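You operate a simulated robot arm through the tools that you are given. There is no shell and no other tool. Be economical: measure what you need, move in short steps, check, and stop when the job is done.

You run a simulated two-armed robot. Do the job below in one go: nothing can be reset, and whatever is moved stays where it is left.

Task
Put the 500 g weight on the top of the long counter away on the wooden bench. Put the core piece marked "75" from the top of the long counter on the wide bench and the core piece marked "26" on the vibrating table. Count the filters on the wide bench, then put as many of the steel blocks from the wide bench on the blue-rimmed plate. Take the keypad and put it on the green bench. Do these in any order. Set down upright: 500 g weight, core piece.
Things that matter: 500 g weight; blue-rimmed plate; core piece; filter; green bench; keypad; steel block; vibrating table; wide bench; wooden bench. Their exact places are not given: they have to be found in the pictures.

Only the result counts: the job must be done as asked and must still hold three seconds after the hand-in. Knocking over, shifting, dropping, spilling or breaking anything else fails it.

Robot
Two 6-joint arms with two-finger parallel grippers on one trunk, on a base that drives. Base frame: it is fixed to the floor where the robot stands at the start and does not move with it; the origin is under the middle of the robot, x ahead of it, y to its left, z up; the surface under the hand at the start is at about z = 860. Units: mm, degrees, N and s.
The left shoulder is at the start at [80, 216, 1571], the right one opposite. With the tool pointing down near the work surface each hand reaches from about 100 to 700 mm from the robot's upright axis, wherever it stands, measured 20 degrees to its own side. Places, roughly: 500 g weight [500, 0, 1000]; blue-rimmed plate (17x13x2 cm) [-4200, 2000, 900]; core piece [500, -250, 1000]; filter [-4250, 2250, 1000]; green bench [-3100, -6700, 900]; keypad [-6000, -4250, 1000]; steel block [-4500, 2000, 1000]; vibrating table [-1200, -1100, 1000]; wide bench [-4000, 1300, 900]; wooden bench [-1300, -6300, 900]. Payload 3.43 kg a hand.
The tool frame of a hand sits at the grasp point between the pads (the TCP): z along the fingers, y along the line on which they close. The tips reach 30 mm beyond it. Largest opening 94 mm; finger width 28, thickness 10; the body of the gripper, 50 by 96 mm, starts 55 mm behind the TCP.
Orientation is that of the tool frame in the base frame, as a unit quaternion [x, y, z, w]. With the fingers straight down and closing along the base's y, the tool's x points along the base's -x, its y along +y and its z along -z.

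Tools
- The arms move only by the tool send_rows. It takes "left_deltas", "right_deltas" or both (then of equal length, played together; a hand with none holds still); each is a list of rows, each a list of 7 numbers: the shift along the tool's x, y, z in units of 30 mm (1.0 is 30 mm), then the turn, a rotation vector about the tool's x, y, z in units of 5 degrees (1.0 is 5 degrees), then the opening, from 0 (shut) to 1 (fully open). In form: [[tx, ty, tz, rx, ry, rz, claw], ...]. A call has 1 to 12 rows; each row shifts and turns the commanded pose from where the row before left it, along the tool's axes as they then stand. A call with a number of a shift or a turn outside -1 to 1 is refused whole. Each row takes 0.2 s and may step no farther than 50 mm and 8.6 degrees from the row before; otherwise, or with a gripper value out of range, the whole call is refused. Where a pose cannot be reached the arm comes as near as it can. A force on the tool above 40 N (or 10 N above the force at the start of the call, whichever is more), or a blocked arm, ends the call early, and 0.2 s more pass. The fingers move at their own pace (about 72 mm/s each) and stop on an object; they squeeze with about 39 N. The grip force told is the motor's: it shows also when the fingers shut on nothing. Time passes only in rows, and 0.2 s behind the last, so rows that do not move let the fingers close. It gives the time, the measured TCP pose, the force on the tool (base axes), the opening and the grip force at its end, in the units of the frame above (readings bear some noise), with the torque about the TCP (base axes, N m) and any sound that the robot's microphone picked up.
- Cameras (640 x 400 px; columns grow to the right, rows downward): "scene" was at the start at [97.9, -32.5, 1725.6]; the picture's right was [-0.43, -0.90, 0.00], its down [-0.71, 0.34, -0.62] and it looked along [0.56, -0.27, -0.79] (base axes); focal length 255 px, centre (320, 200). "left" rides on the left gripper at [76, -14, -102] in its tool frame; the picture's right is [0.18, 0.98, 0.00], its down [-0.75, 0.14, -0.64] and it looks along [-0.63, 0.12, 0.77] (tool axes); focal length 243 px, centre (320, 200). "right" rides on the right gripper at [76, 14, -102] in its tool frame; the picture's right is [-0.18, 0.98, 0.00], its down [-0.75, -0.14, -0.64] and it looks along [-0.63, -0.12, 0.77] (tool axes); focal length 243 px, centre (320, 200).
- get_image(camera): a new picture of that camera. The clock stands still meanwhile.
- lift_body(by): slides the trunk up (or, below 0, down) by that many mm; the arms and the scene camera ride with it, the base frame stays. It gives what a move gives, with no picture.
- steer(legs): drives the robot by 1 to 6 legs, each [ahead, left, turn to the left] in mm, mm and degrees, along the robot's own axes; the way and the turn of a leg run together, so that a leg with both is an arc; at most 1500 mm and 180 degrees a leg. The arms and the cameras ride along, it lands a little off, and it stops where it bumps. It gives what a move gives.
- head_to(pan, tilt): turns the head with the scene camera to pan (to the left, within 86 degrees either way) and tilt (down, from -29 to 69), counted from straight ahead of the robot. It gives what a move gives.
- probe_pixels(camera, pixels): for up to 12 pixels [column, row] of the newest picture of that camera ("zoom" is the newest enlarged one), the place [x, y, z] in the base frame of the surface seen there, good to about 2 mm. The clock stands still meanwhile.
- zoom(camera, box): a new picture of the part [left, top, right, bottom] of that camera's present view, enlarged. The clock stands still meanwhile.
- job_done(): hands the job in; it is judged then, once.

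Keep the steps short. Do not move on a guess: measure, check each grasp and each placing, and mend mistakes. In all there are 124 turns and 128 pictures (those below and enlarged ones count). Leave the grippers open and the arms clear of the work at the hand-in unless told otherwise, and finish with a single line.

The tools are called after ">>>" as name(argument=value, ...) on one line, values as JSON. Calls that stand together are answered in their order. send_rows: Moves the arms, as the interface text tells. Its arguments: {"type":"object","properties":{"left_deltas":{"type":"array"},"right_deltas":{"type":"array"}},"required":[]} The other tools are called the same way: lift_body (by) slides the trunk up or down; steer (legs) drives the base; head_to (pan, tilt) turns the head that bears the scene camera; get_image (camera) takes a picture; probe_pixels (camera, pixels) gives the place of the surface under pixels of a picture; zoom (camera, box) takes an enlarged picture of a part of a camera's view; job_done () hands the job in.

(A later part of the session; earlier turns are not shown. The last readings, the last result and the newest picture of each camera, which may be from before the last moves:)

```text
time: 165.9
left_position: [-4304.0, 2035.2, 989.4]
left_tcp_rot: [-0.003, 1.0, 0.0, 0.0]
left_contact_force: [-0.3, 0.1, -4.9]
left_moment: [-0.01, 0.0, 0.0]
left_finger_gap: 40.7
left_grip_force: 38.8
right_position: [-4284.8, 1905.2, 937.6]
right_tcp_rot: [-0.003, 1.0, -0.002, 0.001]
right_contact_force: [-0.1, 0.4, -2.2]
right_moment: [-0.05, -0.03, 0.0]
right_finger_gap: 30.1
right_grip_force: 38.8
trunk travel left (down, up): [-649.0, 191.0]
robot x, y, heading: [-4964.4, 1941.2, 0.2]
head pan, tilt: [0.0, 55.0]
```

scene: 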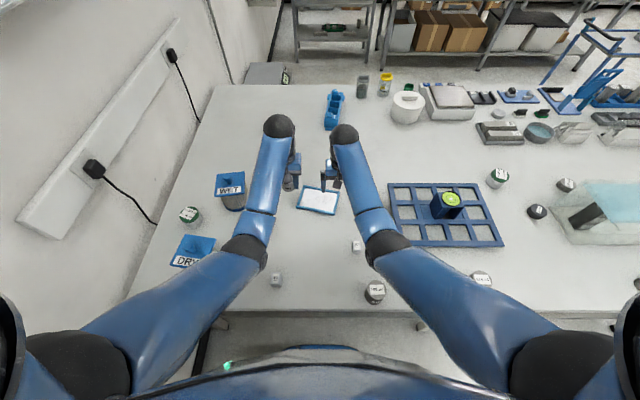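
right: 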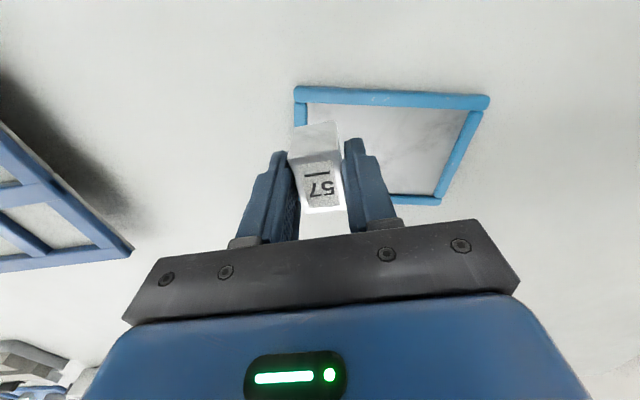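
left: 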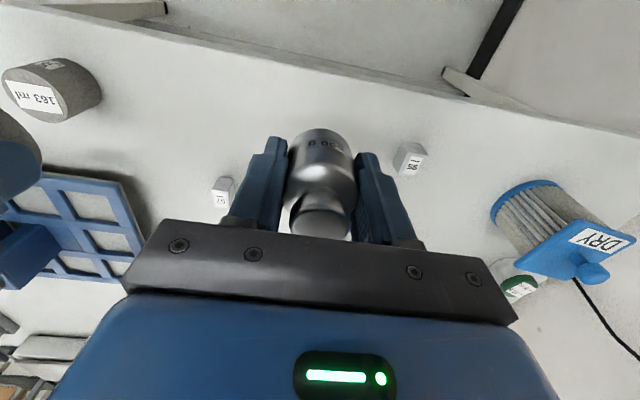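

Now I'll extend right to (-4257,1914), shifting the left hand 30 mm aside.

>>> send_rows(left_deltas=[[0.5, 0.5, 0, 0, 0, 0, 0], [0.5, 0.5, 0, 0, 0, 0, 0]], right_deltas=[[-0.5, 0.15, 0, 0, 0, 0, 0], [-0.43, 0.15, 0, 0, 0, 0, 0]])

>>> get_image(camera="right")

```text
time: 166.5
left_position: [-4314.2, 2063.8, 971.6]
left_tcp_rot: [-0.002, 1.0, 0.0, -0.001]
left_contact_force: [1.2, -0.4, -3.8]
left_moment: [0.0, 0.02, 0.05]
left_finger_gap: 40.3
left_grip_force: 38.8
left hand out of reach, approached as far as the arm can: row 1, 2
right_position: [-4256.2, 1914.8, 936.9]
right_tcp_rot: [-0.002, 1.0, -0.002, 0.0]
right_contact_force: [0.1, -0.7, -2.9]
right_moment: [-0.01, 0.02, 0.0]
right_finger_gap: 30.1
right_grip_force: 39.5
trunk travel left (down, up): [-649.0, 191.0]
robot x, y, heading: [-4963.0, 1942.1, 0.3]
head pan, tilt: [0.0, 55.0]
```

```text
69 pictures are left
```

right: 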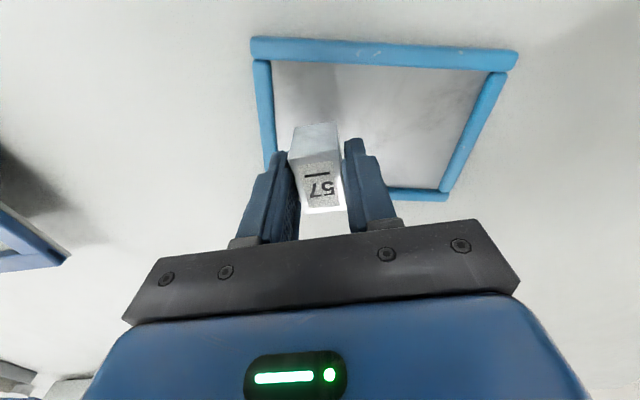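

Over the plate. I'll shift 6 mm north for rim clearance, lower toward z≈906, and plan to open only half.

>>> send_rows(right_deltas=[[0, 0.2, 0.4, 0, 0, 0, 0], [0, 0, 0.4, 0, 0, 0, 0], [0, 0, 0.15, 0, 0, 0, 0], [0, 0, 0.05, 0, 0, 0, 0], [0, 0, 0.05, 0, 0, 0, 0]])

```text
time: 167.7
left_position: [-4313.2, 2062.6, 972.1]
left_tcp_rot: [-0.004, 1.0, 0.0, -0.001]
left_contact_force: [-0.2, -0.2, -4.7]
left_moment: [-0.02, 0.01, -0.04]
left_finger_gap: 40.5
left_grip_force: 38.5
right_position: [-4257.3, 1919.2, 905.5]
right_tcp_rot: [-0.003, 1.0, -0.002, 0.001]
right_contact_force: [-0.2, 0.1, -3.0]
right_moment: [-0.02, -0.02, 0.01]
right_finger_gap: 30.0
right_grip_force: 39.6
trunk travel left (down, up): [-649.0, 191.0]
robot x, y, heading: [-4963.3, 1938.7, 0.0]
head pan, tilt: [0.0, 55.0]
```

>>> send_rows(right_deltas=[[0, 0, 0.05, 0, 0, 0, 0], [0, 0, 0.04, 0, 0, 0, 0]])

```text
time: 168.3
left_position: [-4313.8, 2063.3, 971.1]
left_tcp_rot: [-0.002, 1.0, 0.0, 0.0]
left_contact_force: [-0.7, -0.5, -4.3]
left_moment: [0.0, -0.03, -0.01]
left_finger_gap: 40.3
left_grip_force: 39.4
right_position: [-4258.2, 1918.3, 904.4]
right_tcp_rot: [-0.003, 1.0, -0.002, 0.001]
right_contact_force: [-0.3, -0.1, -2.7]
right_moment: [0.0, -0.02, 0.02]
right_finger_gap: 29.9
right_grip_force: 38.9
trunk travel left (down, up): [-649.0, 191.0]
robot x, y, heading: [-4961.1, 1942.7, 0.3]
head pan, tilt: [0.0, 55.0]
```

>>> send_rows(right_deltas=[[0, 0, 0.04, 0, 0, 0, 0], [0, 0, 0.04, 0, 0, 0, 0]])

```text
time: 168.9
left_position: [-4313.7, 2062.3, 971.6]
left_tcp_rot: [-0.003, 1.0, -0.001, 0.0]
left_contact_force: [0.8, 0.1, -5.7]
left_moment: [0.0, 0.03, -0.02]
left_finger_gap: 40.2
left_grip_force: 39.3
right_position: [-4258.1, 1919.3, 903.0]
right_tcp_rot: [-0.002, 1.0, -0.001, 0.001]
right_contact_force: [0.8, 0.8, 0.2]
right_moment: [-0.07, 0.06, 0.02]
right_finger_gap: 30.1
right_grip_force: 38.9
trunk travel left (down, up): [-649.0, 191.0]
robot x, y, heading: [-4961.0, 1941.9, 0.3]
head pan, tilt: [0.0, 55.0]
```

The load is resting on the plate (force about 0). I'll open half way and rise.

>>> send_rows(right_deltas=[[0, 0, 0, 0, 0, 0, 0.5], [0, 0, 0, 0, 0, 0, 0.5], [0, 0, -0.3, 0, 0, 0, 0.5], [0, 0, -1, 0, 0, 0, 0.5], [0, 0, -1, 0, 0, 0, 0.5], [0, 0, -1, 0, 0, 0, 1]])

>>> get_image(camera="right")

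```text
time: 170.3
left_position: [-4314.4, 2062.7, 971.3]
left_tcp_rot: [-0.002, 1.0, -0.001, 0.0]
left_contact_force: [-0.2, 0.4, -5.2]
left_moment: [-0.01, 0.01, -0.03]
left_finger_gap: 40.3
left_grip_force: 39.1
right_position: [-4240.8, 1926.2, 995.5]
right_tcp_rot: [-0.002, 1.0, -0.001, 0.0]
right_contact_force: [-0.3, -0.3, -0.4]
right_moment: [0.01, -0.01, 0.04]
right_finger_gap: 93.8
right_grip_force: 0.0
right hand out of reach, approached as far as the arm can: row 4, 5, 6
trunk travel left (down, up): [-649.0, 191.0]
robot x, y, heading: [-4962.2, 1941.2, 0.2]
head pan, tilt: [0.0, 55.0]
```

```text
68 pictures are left
```

right: 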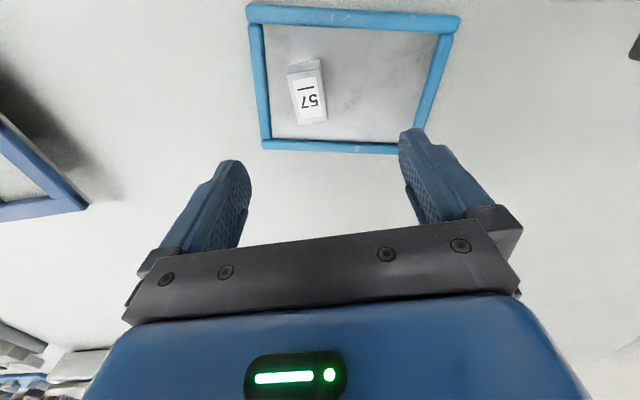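

57 sits on the plate. Next is block 95 at (-4595,2089). I'll raise the trunk 170 mm (both hands rise), back off 190, and strafe left 250 so the right hand can reach it.

>>> lift_body(by=170)

>>> steer(legs=[[-190, 0, 0], [0, 250, -0.2]])

>>> get_image(camera="right")

```text
time: 172.2
left_position: [-4313.9, 2062.2, 1141.7]
left_tcp_rot: [-0.004, 1.0, 0.0, 0.001]
left_contact_force: [0.8, -0.4, -5.1]
left_moment: [-0.03, 0.0, -0.01]
left_finger_gap: 40.4
left_grip_force: 38.6
right_position: [-4241.2, 1926.7, 1166.3]
right_tcp_rot: [-0.003, 1.0, -0.002, 0.0]
right_contact_force: [0.7, 0.4, 0.4]
right_moment: [0.01, 0.03, 0.04]
right_finger_gap: 94.0
right_grip_force: 0.0
trunk travel left (down, up): [-819.0, 21.0]
robot x, y, heading: [-4960.8, 1940.1, 0.4]
head pan, tilt: [0.0, 55.0]
```

```text
time: 175.2
left_position: [-4502.5, 2300.4, 1142.1]
left_tcp_rot: [0.0, 1.0, 0.002, 0.0]
left_contact_force: [0.1, -0.5, -4.2]
left_moment: [0.03, 0.02, 0.03]
left_finger_gap: 40.4
left_grip_force: 39.0
right_position: [-4428.3, 2164.2, 1165.3]
right_tcp_rot: [0.0, 1.0, -0.001, -0.001]
right_contact_force: [0.4, -0.1, -0.4]
right_moment: [0.02, 0.03, 0.0]
right_finger_gap: 93.8
right_grip_force: 0.1
trunk travel left (down, up): [-819.0, 21.0]
robot x, y, heading: [-5155.8, 2186.0, -0.2]
head pan, tilt: [0.0, 55.0]
```

```text
67 pictures are left
```

right: 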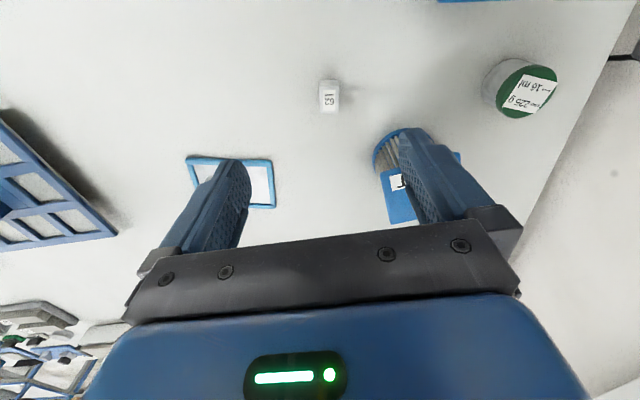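

The right hand happens to be near 62, but 95 has more room around it. I'll move diagonally inward and down to above 95.

>>> send_rows(right_deltas=[[1, -0.5, 0.4, 0, 0, 0, 1], [1, -0.5, 0.8, 0, 0, 0, 1], [1, -0.5, 1, 0, 0, 0, 1], [1, -0.5, 1, 0, 0, 0, 1], [1, -0.4, 1, 0, 0, 0, 1], [0.4, 0, 1, 0, 0, 0, 1], [0, 0, 1, 0, 0, 0, 1], [0, 0, 0, 0, 0, 0, 1]])

>>> get_image(camera="right")

```text
time: 177.0
left_position: [-4503.6, 2305.0, 1141.7]
left_tcp_rot: [0.001, 1.0, 0.0, 0.0]
left_contact_force: [-0.1, 0.2, -4.5]
left_moment: [0.02, 0.05, -0.05]
left_finger_gap: 40.5
left_grip_force: 39.0
right_position: [-4494.4, 2124.2, 953.9]
right_tcp_rot: [0.0, 1.0, -0.002, -0.001]
right_contact_force: [-0.5, 0.0, 0.5]
right_moment: [0.0, -0.02, -0.01]
right_finger_gap: 94.0
right_grip_force: 0.0
right hand out of reach, approached as far as the arm can: row 1, 2, 3, 4, 5, 7
trunk travel left (down, up): [-819.0, 21.0]
robot x, y, heading: [-5151.2, 2188.0, -0.2]
head pan, tilt: [0.0, 55.0]
```

```text
66 pictures are left
```

right: 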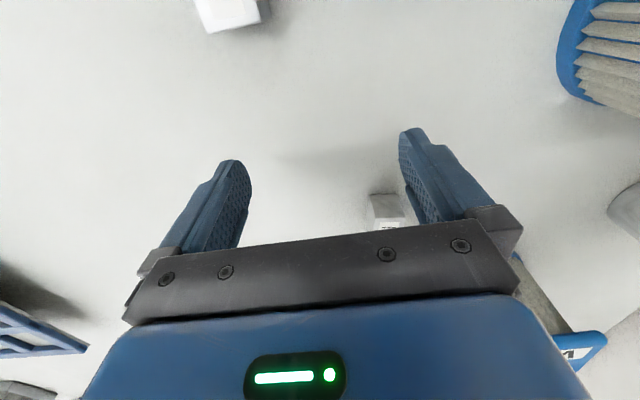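

I'm at z 954, between the blocks. I'll move on to (-4595,2088).

>>> send_rows(right_deltas=[[1, -0.4, -0.3, 0, 0, 0, 1], [1, -0.4, 0, 0, 0, 0, 1], [1, -0.37, 0, 0, 0, 0, 1], [0.35, 0, 0, 0, 0, 0, 1], [0, 0, 0, 0, 0, 0, 1]])

>>> zoom(camera="right", box=[240, 80, 400, 180])

>>> probe_pixels(camera="right", pixels=[[320, 130]])

```text
time: 178.2
left_position: [-4504.4, 2304.8, 1142.2]
left_tcp_rot: [0.001, 1.0, 0.0, -0.001]
left_contact_force: [0.2, 0.3, -4.5]
left_moment: [0.02, -0.01, -0.02]
left_finger_gap: 40.3
left_grip_force: 39.2
right_position: [-4514.1, 2108.0, 915.4]
right_tcp_rot: [0.0, 1.0, -0.003, -0.002]
right_contact_force: [0.6, 0.2, 0.5]
right_moment: [0.0, 0.02, -0.01]
right_finger_gap: 93.9
right_grip_force: 0.0
right hand out of reach, approached as far as the arm can: row 1, 2, 3, 4
trunk travel left (down, up): [-819.0, 21.0]
robot x, y, heading: [-5152.1, 2187.0, -0.1]
head pan, tilt: [0.0, 55.0]
```

```text
4.00 times, centred on (320, 130) of right
```

zoom: 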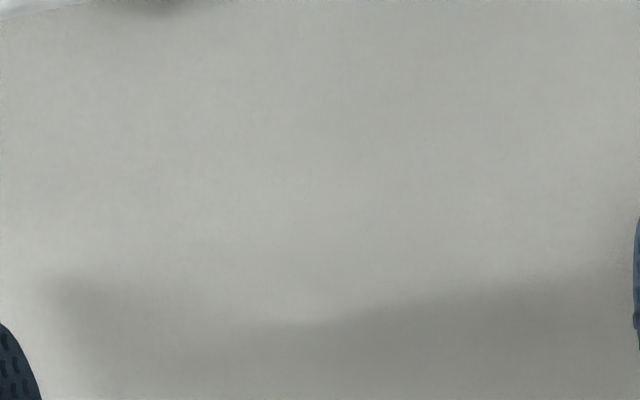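

```text
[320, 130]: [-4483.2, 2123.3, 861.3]
```

The arm seems to be stuck at full stretch. I'll try moving straight up to unbend it.

>>> send_rows(right_deltas=[[0, 0, -1, 0, 0, 0, 1], [0, 0, -1, 0, 0, 0, 1]])

```text
time: 178.8
left_position: [-4503.0, 2305.6, 1142.6]
left_tcp_rot: [0.002, 1.0, 0.001, 0.0]
left_contact_force: [0.4, -0.3, -4.7]
left_moment: [-0.03, 0.01, 0.0]
left_finger_gap: 40.6
left_grip_force: 39.2
right_position: [-4488.4, 2115.0, 958.5]
right_tcp_rot: [0.001, 1.0, -0.002, -0.002]
right_contact_force: [0.1, -1.1, 0.1]
right_moment: [0.01, -0.02, 0.0]
right_finger_gap: 93.7
right_grip_force: 0.1
right hand out of reach, approached as far as the arm can: row 1, 2
trunk travel left (down, up): [-819.0, 21.0]
robot x, y, heading: [-5151.7, 2187.6, -0.0]
head pan, tilt: [0.0, 55.0]
```

Next I'll try small inward radial steps toward the shoulder.

>>> send_rows(right_deltas=[[0.4, -0.1, -0.3, 0, 0, 0, 1], [0.4, -0.1, -0.3, 0, 0, 0, 1], [0.4, -0.1, -0.3, 0, 0, 0, 1], [0.4, -0.1, -0.3, 0, 0, 0, 1], [0.4, -0.1, -0.3, 0, 0, 0, 1], [0.4, -0.1, -0.3, 0, 0, 0, 1]])

>>> get_image(camera="scene")

```text
time: 180.2
left_position: [-4503.0, 2304.6, 1142.0]
left_tcp_rot: [0.001, 1.0, -0.001, -0.001]
left_contact_force: [0.0, 0.8, -5.4]
left_moment: [-0.02, 0.02, -0.05]
left_finger_gap: 40.4
left_grip_force: 39.0
right_position: [-4489.2, 2115.4, 958.8]
right_tcp_rot: [0.0, 1.0, -0.003, -0.001]
right_contact_force: [-0.1, 0.4, 0.1]
right_moment: [0.03, 0.0, 0.04]
right_finger_gap: 94.0
right_grip_force: 0.1
right hand out of reach, approached as far as the arm can: row 1, 2, 3, 4, 5, 6
trunk travel left (down, up): [-819.0, 21.0]
robot x, y, heading: [-5153.1, 2186.8, -0.2]
head pan, tilt: [0.0, 55.0]
```

```text
64 pictures are left
```

scene: 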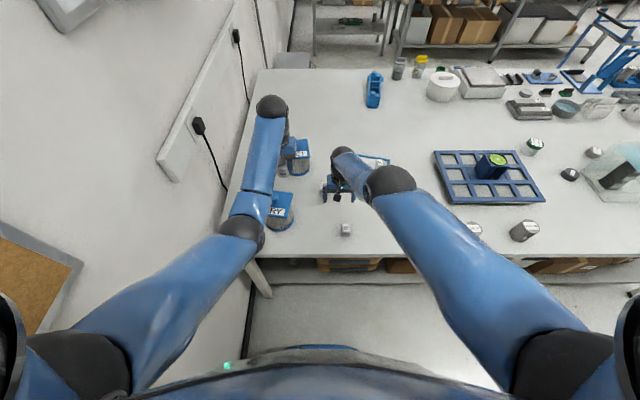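

The right arm's shape differs from the left's, so the elbow seems to have flipped. I'll probe the joints of both arms.

>>> probe_pixels(camera="scene", pixels=[[240, 228], [270, 103], [250, 205], [262, 150], [392, 178], [342, 152], [355, 172], [335, 185], [460, 240], [160, 290]])

>>> zoom(camera="scene", box=[220, 80, 480, 242])

```text
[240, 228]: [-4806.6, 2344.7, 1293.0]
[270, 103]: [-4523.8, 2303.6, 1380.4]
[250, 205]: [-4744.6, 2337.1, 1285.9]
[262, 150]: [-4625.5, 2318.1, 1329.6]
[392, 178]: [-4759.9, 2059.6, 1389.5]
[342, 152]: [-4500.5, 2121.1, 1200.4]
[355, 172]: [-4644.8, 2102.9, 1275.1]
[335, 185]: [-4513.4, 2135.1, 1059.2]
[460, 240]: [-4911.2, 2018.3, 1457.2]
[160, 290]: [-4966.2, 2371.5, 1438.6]
```

```text
2.46 times, centred on (350, 161) of scene
```

zoom: 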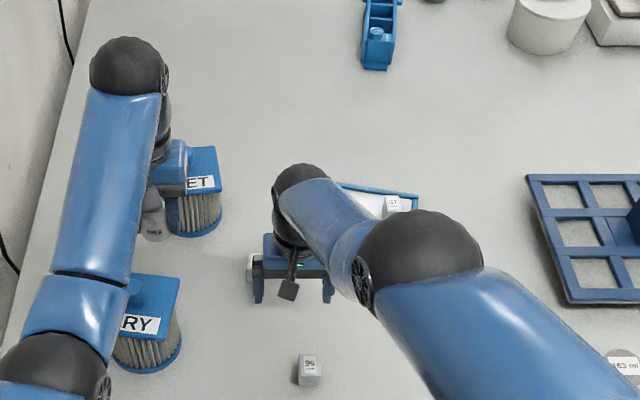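

The right arm is stretched straight (shoulder, elbow and wrist in line). I'll try bigger inward steps with a tool tilt to break the singular pose.

>>> send_rows(right_deltas=[[0.9, -0.25, -0.6, 0, 1, 0, 1], [0.9, -0.25, -0.6, 0, 1, 0, 1], [0.9, -0.25, -0.6, 0, 1, 0, 1]])

```text
time: 181.0
left_position: [-4503.0, 2304.3, 1142.7]
left_tcp_rot: [0.001, 1.0, 0.0, -0.001]
left_contact_force: [0.1, 0.0, -4.7]
left_moment: [-0.01, 0.03, 0.03]
left_finger_gap: 40.1
left_grip_force: 39.3
right_position: [-4522.1, 2103.3, 999.6]
right_tcp_rot: [0.0, 0.991, -0.002, -0.133]
right_contact_force: [-0.4, -0.1, 0.3]
right_moment: [-0.02, 0.0, 0.0]
right_finger_gap: 93.9
right_grip_force: 0.0
right hand out of reach, approached as far as the arm can: row 1, 2, 3
trunk travel left (down, up): [-819.0, 21.0]
robot x, y, heading: [-5153.2, 2183.5, -0.1]
head pan, tilt: [0.0, 55.0]
```

The tilt moved the tool, but the wrist still sits on the sphere. I'll try the opposite tilt.

>>> send_rows(right_deltas=[[0, 0, 0, 0, -1, 0, 1], [0, 0, 0, 0, -1, 0, 1], [0, 0, 0, 0, -1, 0, 1], [0, 0, 0, 0, -1, 0, 1], [0, 0, 0, 0, -1, 0, 1], [0, 0, 0, 0, -1, 0, 1]])

```text
time: 182.4
left_position: [-4503.5, 2305.7, 1142.0]
left_tcp_rot: [0.001, 1.0, 0.0, 0.0]
left_contact_force: [0.5, 0.6, -5.2]
left_moment: [-0.01, 0.01, 0.03]
left_finger_gap: 40.2
left_grip_force: 38.9
right_position: [-4441.5, 2123.5, 957.2]
right_tcp_rot: [0.0, 0.992, -0.003, 0.13]
right_contact_force: [-1.3, -0.6, -0.5]
right_moment: [-0.02, 0.03, -0.01]
right_finger_gap: 94.0
right_grip_force: 0.0
right hand out of reach, approached as far as the arm can: row 1, 2, 3, 4, 5, 6
trunk travel left (down, up): [-819.0, 21.0]
robot x, y, heading: [-5150.6, 2186.1, -0.3]
head pan, tilt: [0.0, 55.0]
```

Orientation follows but the radius stays fixed, so the elbow may have gone past straight and be pinned at its limit. I'll level the tool while sliding up, then test moving outward.

>>> send_rows(right_deltas=[[0, 0, -1, 0, 1, 0, 1], [0, 0, -1, 0, 1, 0, 1], [0, 0, -1, 0, 1, 0, 1], [0, 0, -0.6, 0, 0, 0, 1]])

>>> send_rows(right_deltas=[[-0.4, 0, 0, 0, 0, 0, 1]])

>>> send_rows(right_deltas=[[-0.4, 0, 0, 0, 0, 0, 1]])

```text
time: 183.4
left_position: [-4503.4, 2307.3, 1141.6]
left_tcp_rot: [0.0, 1.0, 0.0, 0.0]
left_contact_force: [0.7, -0.3, -4.9]
left_moment: [0.01, 0.02, -0.04]
left_finger_gap: 40.2
left_grip_force: 38.5
right_position: [-4447.2, 2126.4, 1060.0]
right_tcp_rot: [0.0, 1.0, -0.003, -0.002]
right_contact_force: [-0.3, 0.6, 0.4]
right_moment: [0.01, 0.03, 0.03]
right_finger_gap: 93.8
right_grip_force: 0.1
right hand out of reach, approached as far as the arm can: row 1, 4
trunk travel left (down, up): [-819.0, 21.0]
robot x, y, heading: [-5155.7, 2188.9, -0.1]
head pan, tilt: [0.0, 55.0]
```

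```text
time: 183.8
left_position: [-4503.7, 2305.6, 1142.4]
left_tcp_rot: [0.001, 1.0, 0.0, 0.0]
left_contact_force: [0.1, -0.1, -4.8]
left_moment: [-0.03, -0.01, 0.02]
left_finger_gap: 40.2
left_grip_force: 39.0
right_position: [-4444.5, 2123.6, 1062.5]
right_tcp_rot: [0.0, 1.0, -0.001, -0.001]
right_contact_force: [-0.4, -0.6, -0.7]
right_moment: [0.01, 0.04, -0.01]
right_finger_gap: 94.0
right_grip_force: 0.0
right hand out of reach, approached as far as the arm can: row 1
trunk travel left (down, up): [-819.0, 21.0]
robot x, y, heading: [-5153.3, 2189.0, -0.0]
head pan, tilt: [0.0, 55.0]
```

```text
time: 184.2
left_position: [-4503.4, 2304.8, 1142.9]
left_tcp_rot: [0.001, 1.0, 0.0, 0.0]
left_contact_force: [-0.9, 0.4, -5.0]
left_moment: [-0.02, 0.01, 0.02]
left_finger_gap: 40.3
left_grip_force: 39.6
right_position: [-4443.9, 2123.4, 1063.2]
right_tcp_rot: [0.0, 1.0, -0.003, 0.0]
right_contact_force: [0.2, 0.0, 1.3]
right_moment: [-0.03, 0.01, -0.01]
right_finger_gap: 93.7
right_grip_force: 0.0
right hand out of reach, approached as far as the arm can: row 1
trunk travel left (down, up): [-819.0, 21.0]
robot x, y, heading: [-5150.3, 2185.8, -0.0]
head pan, tilt: [0.0, 55.0]
```

It's at the true outer limit. I'll try inward now, in two moderate rows.

>>> send_rows(right_deltas=[[0.5, 0, -0.8, 0, 0, 0, 1]])

>>> send_rows(right_deltas=[[1, 0, -0.3, 0, 0, 0, 1]])

```text
time: 184.6
left_position: [-4503.2, 2305.3, 1141.2]
left_tcp_rot: [0.0, 1.0, 0.0, 0.0]
left_contact_force: [-0.1, -0.4, -4.3]
left_moment: [-0.03, -0.02, -0.04]
left_finger_gap: 40.2
left_grip_force: 38.6
right_position: [-4439.4, 2128.2, 1080.8]
right_tcp_rot: [0.0, 1.0, -0.003, -0.002]
right_contact_force: [1.1, 0.6, 0.1]
right_moment: [0.01, -0.01, 0.0]
right_finger_gap: 94.2
right_grip_force: 0.0
right hand out of reach, approached as far as the arm can: row 1
trunk travel left (down, up): [-819.0, 21.0]
robot x, y, heading: [-5151.6, 2188.3, 0.2]
head pan, tilt: [0.0, 55.0]
```

```text
time: 185.0
left_position: [-4503.4, 2305.4, 1142.9]
left_tcp_rot: [0.001, 1.0, 0.0, 0.0]
left_contact_force: [0.0, -0.7, -5.8]
left_moment: [0.0, 0.02, -0.02]
left_finger_gap: 40.3
left_grip_force: 39.0
right_position: [-4440.7, 2135.7, 1080.0]
right_tcp_rot: [0.0, 1.0, -0.002, -0.002]
right_contact_force: [0.6, 0.1, 0.2]
right_moment: [0.01, 0.0, 0.01]
right_finger_gap: 94.2
right_grip_force: 0.1
right hand out of reach, approached as far as the arm can: row 1
trunk travel left (down, up): [-819.0, 21.0]
robot x, y, heading: [-5153.7, 2189.3, 0.1]
head pan, tilt: [0.0, 55.0]
```

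Both directions fail, which is a typical straight-elbow lock. I'll try pitching the tool about the wrist (tilt plus matching outward shift, slightly short) so the solver has to bend the elbow.

>>> send_rows(right_deltas=[[-0.75, 0, 0, 0, -1, 0, 1], [-0.75, 0, 0, 0, -1, 0, 1], [-0.7, 0, 0, 0, -1, 0, 1]])

>>> send_rows(right_deltas=[[1, 0, 0, 0, 0, 0, 1]])

```text
time: 185.8
left_position: [-4504.4, 2304.9, 1143.5]
left_tcp_rot: [0.002, 1.0, 0.0, 0.0]
left_contact_force: [-0.2, 0.7, -4.8]
left_moment: [0.03, 0.05, 0.01]
left_finger_gap: 40.1
left_grip_force: 38.8
right_position: [-4384.4, 2133.5, 1090.1]
right_tcp_rot: [0.0, 0.991, -0.001, 0.131]
right_contact_force: [-0.1, 0.6, 0.4]
right_moment: [0.01, 0.01, -0.01]
right_finger_gap: 93.8
right_grip_force: 0.0
right hand out of reach, approached as far as the arm can: row 1, 2
trunk travel left (down, up): [-819.0, 21.0]
robot x, y, heading: [-5150.5, 2187.6, -0.1]
head pan, tilt: [0.0, 55.0]
```

```text
time: 186.2
left_position: [-4504.2, 2304.8, 1143.2]
left_tcp_rot: [0.001, 1.0, 0.0, 0.001]
left_contact_force: [-0.5, 0.3, -4.5]
left_moment: [-0.02, 0.02, 0.02]
left_finger_gap: 40.1
left_grip_force: 39.5
right_position: [-4413.5, 2134.2, 1079.6]
right_tcp_rot: [0.0, 0.992, -0.003, 0.129]
right_contact_force: [-0.3, 0.4, -0.6]
right_moment: [0.0, 0.0, -0.04]
right_finger_gap: 93.9
right_grip_force: 0.0
trunk travel left (down, up): [-819.0, 21.0]
robot x, y, heading: [-5157.1, 2186.9, -0.0]
head pan, tilt: [0.0, 55.0]
```

That worked: the inward step was followed exactly. I'll continue inward and then level the tool.

>>> send_rows(right_deltas=[[1, 0, 0, 0, 0, 0, 1], [1, 0, 0, 0, 0, 0, 1], [1, 0, 0, 0, 0, 0, 1], [1, 0, 0, 0, 0, 0, 1]])

```text
time: 187.2
left_position: [-4504.1, 2305.0, 1144.0]
left_tcp_rot: [0.001, 1.0, 0.0, 0.0]
left_contact_force: [-0.4, 1.0, -4.2]
left_moment: [-0.01, 0.0, 0.01]
left_finger_gap: 40.1
left_grip_force: 38.8
right_position: [-4528.6, 2132.0, 1050.1]
right_tcp_rot: [0.0, 0.991, -0.002, 0.131]
right_contact_force: [0.5, -1.3, -0.5]
right_moment: [0.0, 0.01, 0.02]
right_finger_gap: 94.1
right_grip_force: 0.0
trunk travel left (down, up): [-819.0, 21.0]
robot x, y, heading: [-5151.4, 2188.4, -0.1]
head pan, tilt: [0.0, 55.0]
```

Freed. I'll level the tool and move over 95 at z≈975.

>>> send_rows(right_deltas=[[0, -0.3, 0.6, 0, 1, 0, 1], [0.4, -0.4, 0.6, 0, 1, 0, 1], [0.8, -0.4, 0.6, 0, 1, 0, 1], [0.8, -0.37, 0.6, 0, 0, 0, 1], [0, 0, 0, 0, 0, 0, 1]])

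>>> zoom(camera="right", box=[220, 60, 420, 185])

```text
time: 188.4
left_position: [-4502.6, 2305.3, 1141.7]
left_tcp_rot: [0.0, 1.0, 0.0, 0.0]
left_contact_force: [0.0, -0.8, -5.1]
left_moment: [-0.02, 0.03, 0.0]
left_finger_gap: 40.1
left_grip_force: 39.2
right_position: [-4578.2, 2089.4, 973.9]
right_tcp_rot: [0.0, 1.0, -0.002, -0.001]
right_contact_force: [-0.7, 0.5, 0.9]
right_moment: [-0.03, 0.0, 0.03]
right_finger_gap: 93.8
right_grip_force: 0.0
trunk travel left (down, up): [-819.0, 21.0]
robot x, y, heading: [-5154.2, 2190.4, -0.1]
head pan, tilt: [0.0, 55.0]
```

```text
3.20 times, centred on (320, 122) of right
```

zoom: 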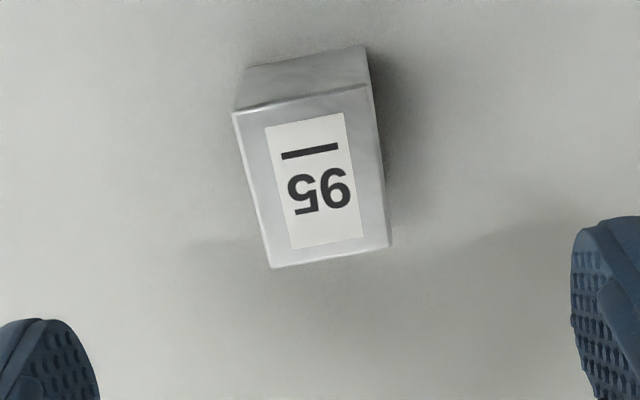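

>>> probe_pixels(camera="zoom", pixels=[[236, 116], [362, 90], [275, 263], [387, 245], [312, 180]])

```text
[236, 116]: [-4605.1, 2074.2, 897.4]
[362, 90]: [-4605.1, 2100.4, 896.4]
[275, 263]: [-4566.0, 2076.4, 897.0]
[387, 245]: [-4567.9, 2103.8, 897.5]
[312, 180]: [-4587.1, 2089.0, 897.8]
```

The block's centre is (-4586,2089). I'll centre, descend, grip and lift gently.

>>> send_rows(right_deltas=[[0.27, 0, 0.7, 0, 0, 0, 1], [0, 0, 1, 0, 0, 0, 1], [0, 0, 0.86, 0, 0, 0, 1], [0, 0, 0, 0, 0, 0, 0], [0, 0, 0, 0, 0, 0, 0], [0, 0, 0, 0, 0, 0, 0], [0, 0, 0, 0, 0, 0, 0], [0, 0, -0.2, 0, 0, 0, 0], [0, 0, -0.2, 0, 0, 0, 0], [0, 0, -0.8, 0, 0, 0, 0], [0, 0, -1, 0, 0, 0, 0]])

>>> get_image(camera="right")

```text
time: 190.8
left_position: [-4503.0, 2306.5, 1141.9]
left_tcp_rot: [0.002, 1.0, 0.0, 0.0]
left_contact_force: [0.6, -0.2, -5.1]
left_moment: [-0.03, 0.02, 0.01]
left_finger_gap: 40.0
left_grip_force: 38.3
right_position: [-4589.1, 2089.6, 963.7]
right_tcp_rot: [-0.001, 1.0, -0.002, -0.001]
right_contact_force: [0.2, -0.1, -4.7]
right_moment: [-0.05, 0.02, -0.01]
right_finger_gap: 36.3
right_grip_force: 39.2
trunk travel left (down, up): [-819.0, 21.0]
robot x, y, heading: [-5151.7, 2188.1, -0.0]
head pan, tilt: [0.0, 55.0]
```

```text
61 pictures are left
```

right: 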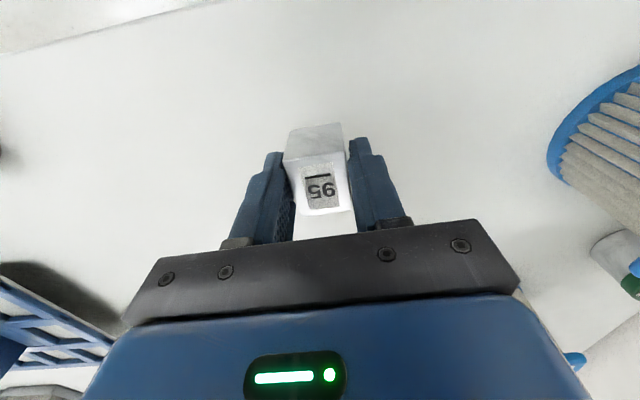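

95 is held, bottom 37 mm below the TCP. I'll strafe right 178 and advance 207 to the placing position, raise the right hand, then lower the trunk 110.

>>> steer(legs=[[0, -178, 0], [205, 0, 0]])

>>> send_rows(right_deltas=[[-0.5, 0.2, -0.8, 0, 0, 0, 0], [-0.5, 0.2, -1, 0, 0, 0, 0], [-0.5, 0.2, -1, 0, 0, 0, 0], [0, 0, -0.5, 0, 0, 0, 0]])

>>> lift_body(by=-110)

>>> get_image(camera="scene")

```text
time: 193.5
left_position: [-4304.1, 2123.3, 1144.6]
left_tcp_rot: [0.002, 1.0, 0.0, 0.001]
left_contact_force: [-0.5, -0.2, -4.8]
left_moment: [0.0, -0.01, 0.01]
left_finger_gap: 40.3
left_grip_force: 38.7
right_position: [-4389.2, 1906.4, 966.2]
right_tcp_rot: [0.002, 1.0, -0.002, 0.002]
right_contact_force: [-0.7, -0.1, -3.3]
right_moment: [0.01, -0.05, -0.01]
right_finger_gap: 36.2
right_grip_force: 39.4
trunk travel left (down, up): [-819.0, 21.0]
robot x, y, heading: [-4944.7, 2003.5, -0.0]
head pan, tilt: [0.0, 55.0]
```

```text
time: 194.5
left_position: [-4299.4, 2122.9, 1140.9]
left_tcp_rot: [0.002, 1.0, 0.0, -0.001]
left_contact_force: [0.1, 0.3, -5.3]
left_moment: [0.0, 0.0, 0.01]
left_finger_gap: 40.4
left_grip_force: 39.3
right_position: [-4339.5, 1924.6, 1062.1]
right_tcp_rot: [0.001, 1.0, -0.002, -0.002]
right_contact_force: [-0.4, -0.3, -3.2]
right_moment: [0.01, 0.05, 0.01]
right_finger_gap: 36.0
right_grip_force: 39.1
trunk travel left (down, up): [-819.0, 21.0]
robot x, y, heading: [-4950.6, 2004.5, -0.2]
head pan, tilt: [0.0, 55.0]
```

```text
time: 195.9
left_position: [-4299.7, 2121.5, 1031.0]
left_tcp_rot: [0.001, 1.0, 0.0, 0.0]
left_contact_force: [-0.3, 0.6, -6.1]
left_moment: [0.0, 0.01, -0.01]
left_finger_gap: 40.6
left_grip_force: 39.2
right_position: [-4339.9, 1924.1, 952.6]
right_tcp_rot: [0.001, 1.0, -0.002, -0.001]
right_contact_force: [-0.3, 0.7, -3.3]
right_moment: [0.0, -0.01, 0.01]
right_finger_gap: 36.0
right_grip_force: 39.3
trunk travel left (down, up): [-709.0, 131.0]
robot x, y, heading: [-4946.9, 2006.0, -0.2]
head pan, tilt: [0.0, 55.0]
```

```text
60 pictures are left
```

scene: 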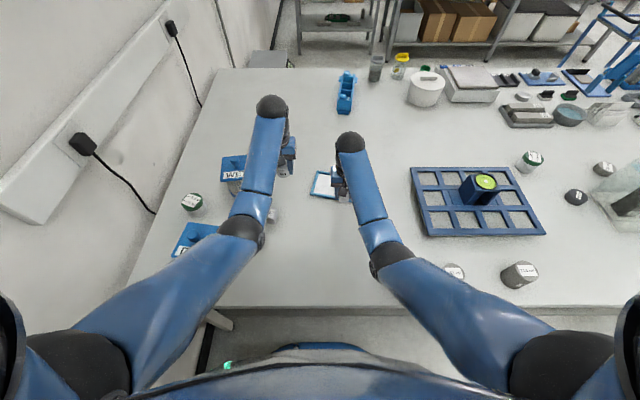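

I'll check clearance between the left gripper and the WET filter before lowering more.

>>> zoom(camera="scene", box=[200, 90, 360, 210])

>>> get_image(camera="left")

```text
3.33 times, centred on (280, 150) of scene
```

zoom: 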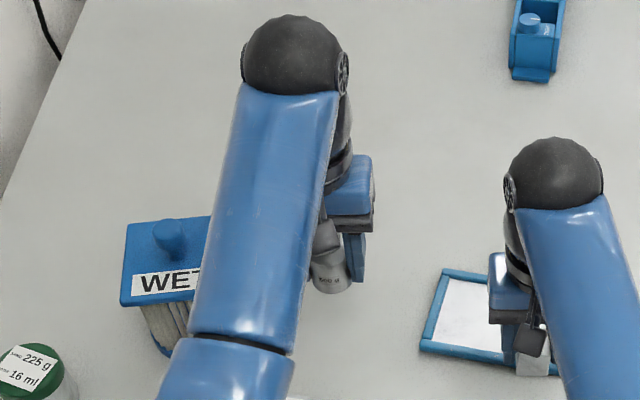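

```text
58 pictures are left
```

left: 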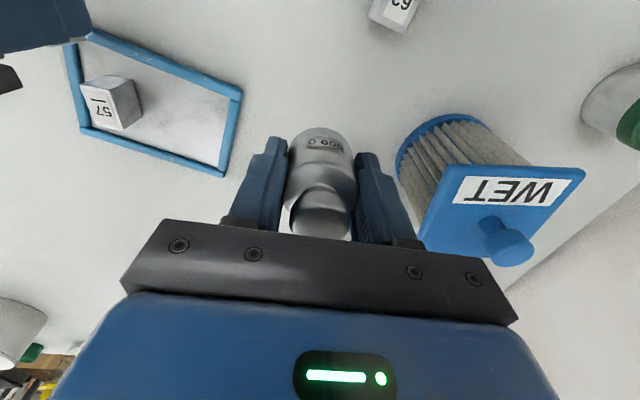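

>>> probe_pixels(camera="left", pixels=[[430, 235], [445, 168], [582, 172], [510, 250], [230, 160], [225, 100], [85, 45]])

```text
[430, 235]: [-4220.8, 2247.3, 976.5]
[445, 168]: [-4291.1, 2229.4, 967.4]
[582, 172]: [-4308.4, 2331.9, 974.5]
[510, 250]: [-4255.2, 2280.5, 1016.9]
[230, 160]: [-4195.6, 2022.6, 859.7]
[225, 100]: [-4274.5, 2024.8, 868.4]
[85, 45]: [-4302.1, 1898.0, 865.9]
```

The filter lid starts at y≈2229, so margin is fine. I'll probe 57's exact position on the plate and the plate's inner edges from this left picture.

>>> probe_pixels(camera="left", pixels=[[84, 92], [110, 78], [125, 127], [95, 122], [135, 85], [218, 165], [236, 95], [80, 128], [150, 150], [155, 65]])

>>> send_rows(right_deltas=[[-0.6, 0.4, -0.25, 0, 0, 0, 0], [-0.7, 0.4, 0, 0, 0, 0, 0], [-0.7, 0.4, 0, 0, 0, 0, 0], [-0.66, 0.53, 0, 0, 0, 0, 0]])

>>> get_image(camera="right")

```text
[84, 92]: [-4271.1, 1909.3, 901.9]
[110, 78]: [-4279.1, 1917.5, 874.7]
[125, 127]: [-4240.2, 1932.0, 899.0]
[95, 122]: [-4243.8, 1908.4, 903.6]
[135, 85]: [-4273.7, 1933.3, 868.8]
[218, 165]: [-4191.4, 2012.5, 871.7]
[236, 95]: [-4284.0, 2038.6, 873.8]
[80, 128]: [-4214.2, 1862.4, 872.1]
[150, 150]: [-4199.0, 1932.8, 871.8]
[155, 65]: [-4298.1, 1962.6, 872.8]
```

```text
time: 196.9
left_position: [-4298.7, 2124.2, 1031.7]
left_tcp_rot: [0.001, 1.0, -0.001, -0.002]
left_contact_force: [0.1, 0.0, -4.7]
left_moment: [0.04, 0.0, 0.03]
left_finger_gap: 40.4
left_grip_force: 38.5
right_position: [-4259.2, 1977.2, 961.0]
right_tcp_rot: [0.001, 1.0, -0.003, -0.002]
right_contact_force: [-0.2, 0.0, -3.6]
right_moment: [0.0, -0.01, 0.01]
right_finger_gap: 36.2
right_grip_force: 39.1
trunk travel left (down, up): [-709.0, 131.0]
robot x, y, heading: [-4945.5, 2007.5, -0.1]
head pan, tilt: [0.0, 55.0]
```

```text
57 pictures are left
```

right: 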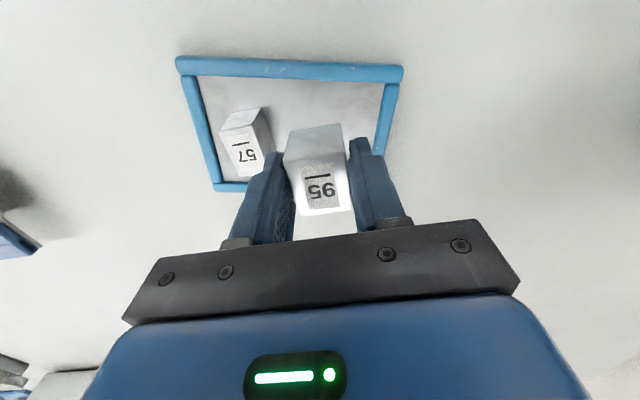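

Alignment is good. I'll lower the trunk 53 mm, then finish with small steps.

>>> lift_body(by=-53)

>>> lift_body(by=-2)

```text
time: 197.9
left_position: [-4298.3, 2125.1, 980.3]
left_tcp_rot: [0.001, 1.0, 0.0, 0.0]
left_contact_force: [-1.0, -0.2, -5.3]
left_moment: [0.02, -0.03, -0.03]
left_finger_gap: 40.3
left_grip_force: 39.2
right_position: [-4259.1, 1977.0, 908.2]
right_tcp_rot: [0.001, 1.0, -0.001, -0.001]
right_contact_force: [0.6, -0.4, -3.2]
right_moment: [-0.01, 0.0, -0.01]
right_finger_gap: 36.3
right_grip_force: 38.7
trunk travel left (down, up): [-656.0, 184.0]
robot x, y, heading: [-4947.7, 2008.0, -0.0]
head pan, tilt: [0.0, 55.0]
```

```text
time: 198.4
left_position: [-4298.7, 2122.4, 976.5]
left_tcp_rot: [0.001, 1.0, 0.0, -0.001]
left_contact_force: [0.1, -0.1, -4.4]
left_moment: [0.02, 0.0, -0.02]
left_finger_gap: 40.4
left_grip_force: 39.2
right_position: [-4258.9, 1976.5, 905.5]
right_tcp_rot: [0.001, 1.0, -0.002, -0.001]
right_contact_force: [-0.7, 0.1, -3.1]
right_moment: [-0.01, -0.01, -0.01]
right_finger_gap: 36.3
right_grip_force: 39.3
trunk travel left (down, up): [-654.0, 186.0]
robot x, y, heading: [-4949.2, 2005.8, -0.1]
head pan, tilt: [0.0, 55.0]
```

>>> lift_body(by=-1.5)

```text
time: 198.9
left_position: [-4299.7, 2122.5, 974.9]
left_tcp_rot: [0.002, 1.0, -0.001, -0.001]
left_contact_force: [0.4, 0.0, -4.5]
left_moment: [-0.03, 0.01, 0.02]
left_finger_gap: 40.4
left_grip_force: 38.6
right_position: [-4258.6, 1977.0, 904.6]
right_tcp_rot: [0.002, 1.0, -0.002, -0.001]
right_contact_force: [0.7, -0.7, -2.4]
right_moment: [0.05, 0.02, -0.01]
right_finger_gap: 36.1
right_grip_force: 38.6
trunk travel left (down, up): [-653.0, 187.0]
robot x, y, heading: [-4947.6, 2004.1, -0.2]
head pan, tilt: [0.0, 55.0]
```

>>> lift_body(by=-1)

```text
time: 199.4
left_position: [-4299.0, 2124.0, 975.1]
left_tcp_rot: [0.002, 1.0, 0.0, -0.001]
left_contact_force: [0.2, -0.3, -6.0]
left_moment: [0.01, 0.02, -0.05]
left_finger_gap: 40.3
left_grip_force: 39.1
right_position: [-4257.9, 1976.0, 903.3]
right_tcp_rot: [0.001, 1.0, -0.002, -0.001]
right_contact_force: [0.7, -0.1, 2.1]
right_moment: [-0.01, -0.08, 0.01]
right_finger_gap: 36.3
right_grip_force: 38.0
trunk travel left (down, up): [-652.0, 188.0]
robot x, y, heading: [-4946.5, 2006.7, 0.0]
head pan, tilt: [0.0, 55.0]
```

Resting on the plate. I'll open half and raise the trunk to lift both hands straight up.

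>>> send_rows(right_deltas=[[0, 0, 0, 0, 0, 0, 0.5], [0, 0, 0, 0, 0, 0, 0.5], [0, 0, 0, 0, 0, 0, 0.5]])

>>> lift_body(by=165)

>>> get_image(camera="right")

```text
time: 200.2
left_position: [-4299.8, 2122.1, 974.5]
left_tcp_rot: [0.002, 1.0, 0.0, -0.001]
left_contact_force: [-0.3, -1.0, -4.2]
left_moment: [0.01, -0.02, 0.0]
left_finger_gap: 40.5
left_grip_force: 38.7
right_position: [-4258.8, 1976.8, 903.7]
right_tcp_rot: [0.0, 1.0, -0.002, -0.001]
right_contact_force: [-0.8, -0.8, -0.1]
right_moment: [0.01, -0.02, 0.01]
right_finger_gap: 46.8
right_grip_force: 0.1
trunk travel left (down, up): [-652.0, 188.0]
robot x, y, heading: [-4950.0, 2007.6, 0.1]
head pan, tilt: [0.0, 55.0]
```

```text
time: 202.1
left_position: [-4298.6, 2121.7, 1138.8]
left_tcp_rot: [0.001, 1.0, 0.001, 0.0]
left_contact_force: [0.0, -0.6, -5.4]
left_moment: [0.0, -0.01, 0.01]
left_finger_gap: 40.3
left_grip_force: 39.3
right_position: [-4258.8, 1975.6, 1067.8]
right_tcp_rot: [0.001, 1.0, -0.002, -0.001]
right_contact_force: [0.6, -0.9, 0.3]
right_moment: [0.0, -0.02, 0.0]
right_finger_gap: 47.1
right_grip_force: 0.1
trunk travel left (down, up): [-817.0, 23.0]
robot x, y, heading: [-4949.9, 2008.1, 0.1]
head pan, tilt: [0.0, 55.0]
```

```text
56 pictures are left
```

right: 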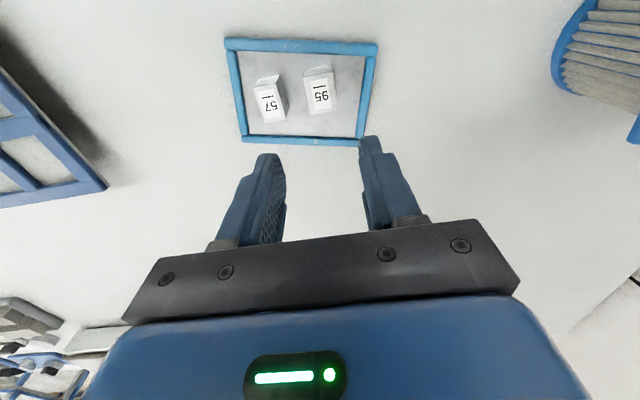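

Both blocks sit on the plate. I'll pull the right hand in a bit, then back off and drive south, out of the aisle.

>>> send_rows(right_deltas=[[1, -0.3, 0, 0, 0, 0, 0.5], [1, -0.3, 0, 0, 0, 0, 0.5], [0, 0, 0, 0, 0, 0, 1]])

>>> steer(legs=[[-310, 0, 0], [0, -1300, 0], [0, -1250, 0]])

>>> head_to(pan=-86, tilt=20)

>>> get_image(camera="scene")

```text
time: 202.9
left_position: [-4299.4, 2123.4, 1138.8]
left_tcp_rot: [0.001, 1.0, 0.0, 0.0]
left_contact_force: [-0.1, 0.6, -6.6]
left_moment: [0.03, 0.0, -0.01]
left_finger_gap: 40.5
left_grip_force: 39.0
right_position: [-4320.1, 1958.9, 1067.4]
right_tcp_rot: [0.001, 1.0, -0.002, -0.001]
right_contact_force: [-0.4, 1.0, 0.5]
right_moment: [-0.01, 0.03, 0.02]
right_finger_gap: 94.1
right_grip_force: 0.1
trunk travel left (down, up): [-817.0, 23.0]
robot x, y, heading: [-4947.8, 2008.1, -0.2]
head pan, tilt: [0.0, 55.0]
```

```text
time: 217.1
left_position: [-4610.8, -437.3, 1140.1]
left_tcp_rot: [0.002, 1.0, -0.001, -0.001]
left_contact_force: [0.8, 1.1, -4.7]
left_moment: [-0.02, 0.01, -0.04]
left_finger_gap: 40.2
left_grip_force: 39.0
right_position: [-4631.6, -601.2, 1068.2]
right_tcp_rot: [0.004, 1.0, -0.003, -0.001]
right_contact_force: [0.0, 0.9, 0.5]
right_moment: [0.0, -0.01, 0.0]
right_finger_gap: 94.0
right_grip_force: 0.0
trunk travel left (down, up): [-817.0, 23.0]
robot x, y, heading: [-5260.5, -553.4, -0.1]
head pan, tilt: [0.0, 55.0]
```

```text
time: 218.7
left_position: [-4611.3, -436.9, 1139.5]
left_tcp_rot: [0.003, 1.0, 0.001, -0.001]
left_contact_force: [-0.5, -0.4, -4.7]
left_moment: [0.01, 0.01, 0.01]
left_finger_gap: 40.3
left_grip_force: 39.1
right_position: [-4631.6, -602.5, 1067.3]
right_tcp_rot: [0.003, 1.0, -0.002, -0.001]
right_contact_force: [0.5, -0.6, -0.1]
right_moment: [-0.01, -0.02, -0.02]
right_finger_gap: 94.4
right_grip_force: 0.1
trunk travel left (down, up): [-817.0, 23.0]
robot x, y, heading: [-5262.5, -555.1, -0.4]
head pan, tilt: [-85.9, 20.0]
```

```text
55 pictures are left
```

scene: 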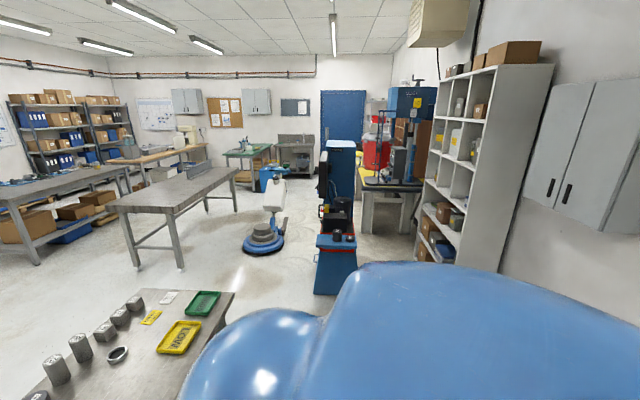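

I'll probe the obstacles and the table near the blue press.

>>> probe_pixels(camera="scene", pixels=[[230, 292], [335, 290], [318, 240], [355, 240], [440, 250], [265, 245], [235, 175], [180, 265], [385, 187], [400, 235], [365, 230], [425, 195]])

>>> zoom(camera="scene", box=[300, 80, 460, 260])

```text
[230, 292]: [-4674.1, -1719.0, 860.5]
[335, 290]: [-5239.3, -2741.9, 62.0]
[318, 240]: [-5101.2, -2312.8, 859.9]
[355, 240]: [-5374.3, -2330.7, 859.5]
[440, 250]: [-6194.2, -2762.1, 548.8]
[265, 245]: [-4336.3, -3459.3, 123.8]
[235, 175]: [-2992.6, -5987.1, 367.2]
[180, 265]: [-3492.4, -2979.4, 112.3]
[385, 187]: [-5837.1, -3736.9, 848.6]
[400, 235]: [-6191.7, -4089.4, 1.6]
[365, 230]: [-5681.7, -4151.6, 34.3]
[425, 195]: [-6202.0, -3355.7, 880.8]
```

```text
2.22 times, centred on (380, 170) of scene
```

zoom: 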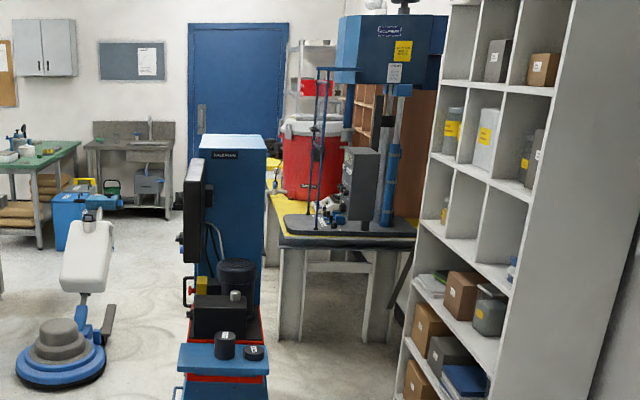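

The floor is tight near the blue machine. I'll turn to face south and look again before choosing a way.

>>> steer(legs=[[0, 0, -89.6]])

>>> head_to(pan=-10, tilt=25)

>>> get_image(camera="scene")

```text
time: 222.9
left_position: [-5138.3, -1200.0, 1138.9]
left_tcp_rot: [0.705, 0.709, 0.001, 0.0]
left_contact_force: [-0.2, 0.3, -4.0]
left_moment: [0.02, -0.01, 0.01]
left_finger_gap: 40.5
left_grip_force: 39.3
right_position: [-5303.6, -1183.8, 1068.4]
right_tcp_rot: [0.705, 0.71, -0.001, -0.003]
right_contact_force: [-0.1, 0.3, 0.4]
right_moment: [-0.03, 0.01, 0.0]
right_finger_gap: 94.0
right_grip_force: 0.1
trunk travel left (down, up): [-817.0, 23.0]
robot x, y, heading: [-5258.2, -549.3, -89.6]
head pan, tilt: [-85.9, 20.0]
```

```text
time: 224.4
left_position: [-5137.5, -1200.2, 1138.6]
left_tcp_rot: [0.705, 0.71, 0.001, -0.001]
left_contact_force: [0.0, 0.3, -5.2]
left_moment: [0.02, 0.0, 0.03]
left_finger_gap: 40.5
left_grip_force: 39.1
right_position: [-5302.1, -1182.5, 1068.3]
right_tcp_rot: [0.705, 0.71, -0.001, -0.002]
right_contact_force: [-0.1, -0.2, -0.5]
right_moment: [0.0, 0.06, 0.01]
right_finger_gap: 94.0
right_grip_force: 0.1
trunk travel left (down, up): [-817.0, 23.0]
robot x, y, heading: [-5260.6, -554.1, -89.5]
head pan, tilt: [-10.0, 25.0]
```

```text
53 pictures are left
```

scene: 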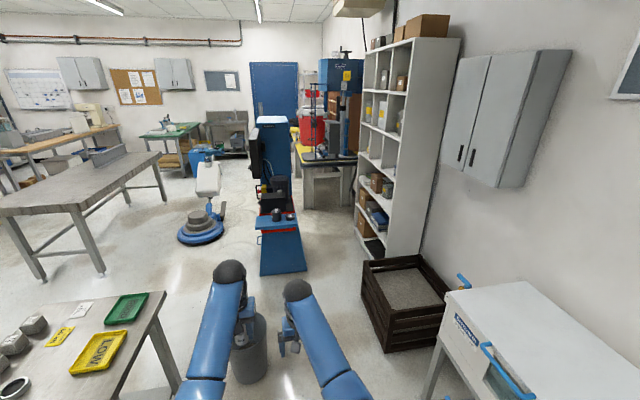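

>>> probe_pixels(camera="scene", pixels=[[262, 274], [305, 270], [258, 220], [300, 218], [362, 268], [385, 345], [358, 238], [300, 155], [353, 160], [248, 375], [180, 240], [222, 228]])

>>> zoom(camera="scene", box=[160, 120, 400, 290])

```text
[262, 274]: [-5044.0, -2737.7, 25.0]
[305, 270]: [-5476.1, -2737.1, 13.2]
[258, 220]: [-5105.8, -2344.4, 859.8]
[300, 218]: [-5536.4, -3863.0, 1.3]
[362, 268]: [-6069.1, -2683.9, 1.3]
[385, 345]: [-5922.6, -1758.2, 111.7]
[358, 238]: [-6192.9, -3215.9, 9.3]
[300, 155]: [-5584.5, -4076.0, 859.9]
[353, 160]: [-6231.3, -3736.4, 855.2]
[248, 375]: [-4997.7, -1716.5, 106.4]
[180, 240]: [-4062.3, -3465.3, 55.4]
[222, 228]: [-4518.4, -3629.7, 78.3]
```

```text
2.35 times, centred on (280, 205) of scene
```

zoom: 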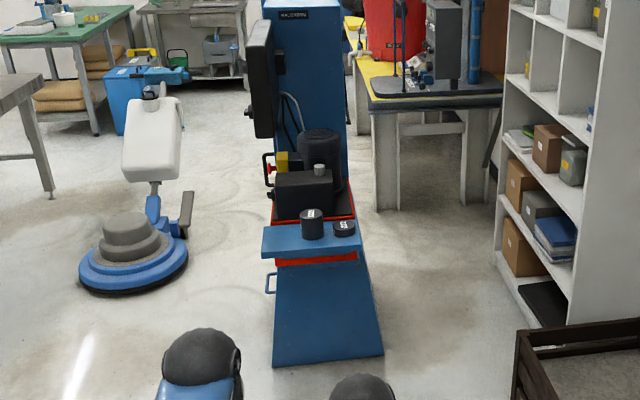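

>>> probe_pixels(camera="scene", pixels=[[42, 278], [102, 270], [165, 200], [158, 153], [125, 203], [185, 176], [215, 200], [20, 195], [212, 178], [70, 240], [240, 165], [290, 200]])

```text
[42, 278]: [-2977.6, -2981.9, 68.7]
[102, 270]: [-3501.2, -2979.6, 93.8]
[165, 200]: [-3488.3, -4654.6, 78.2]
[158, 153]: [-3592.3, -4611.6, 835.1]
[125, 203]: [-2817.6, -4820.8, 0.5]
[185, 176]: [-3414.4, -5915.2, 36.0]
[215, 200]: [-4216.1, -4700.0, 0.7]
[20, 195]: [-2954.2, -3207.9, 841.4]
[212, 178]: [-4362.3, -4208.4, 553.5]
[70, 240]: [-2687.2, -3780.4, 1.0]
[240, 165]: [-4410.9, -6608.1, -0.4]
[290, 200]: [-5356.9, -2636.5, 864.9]
```

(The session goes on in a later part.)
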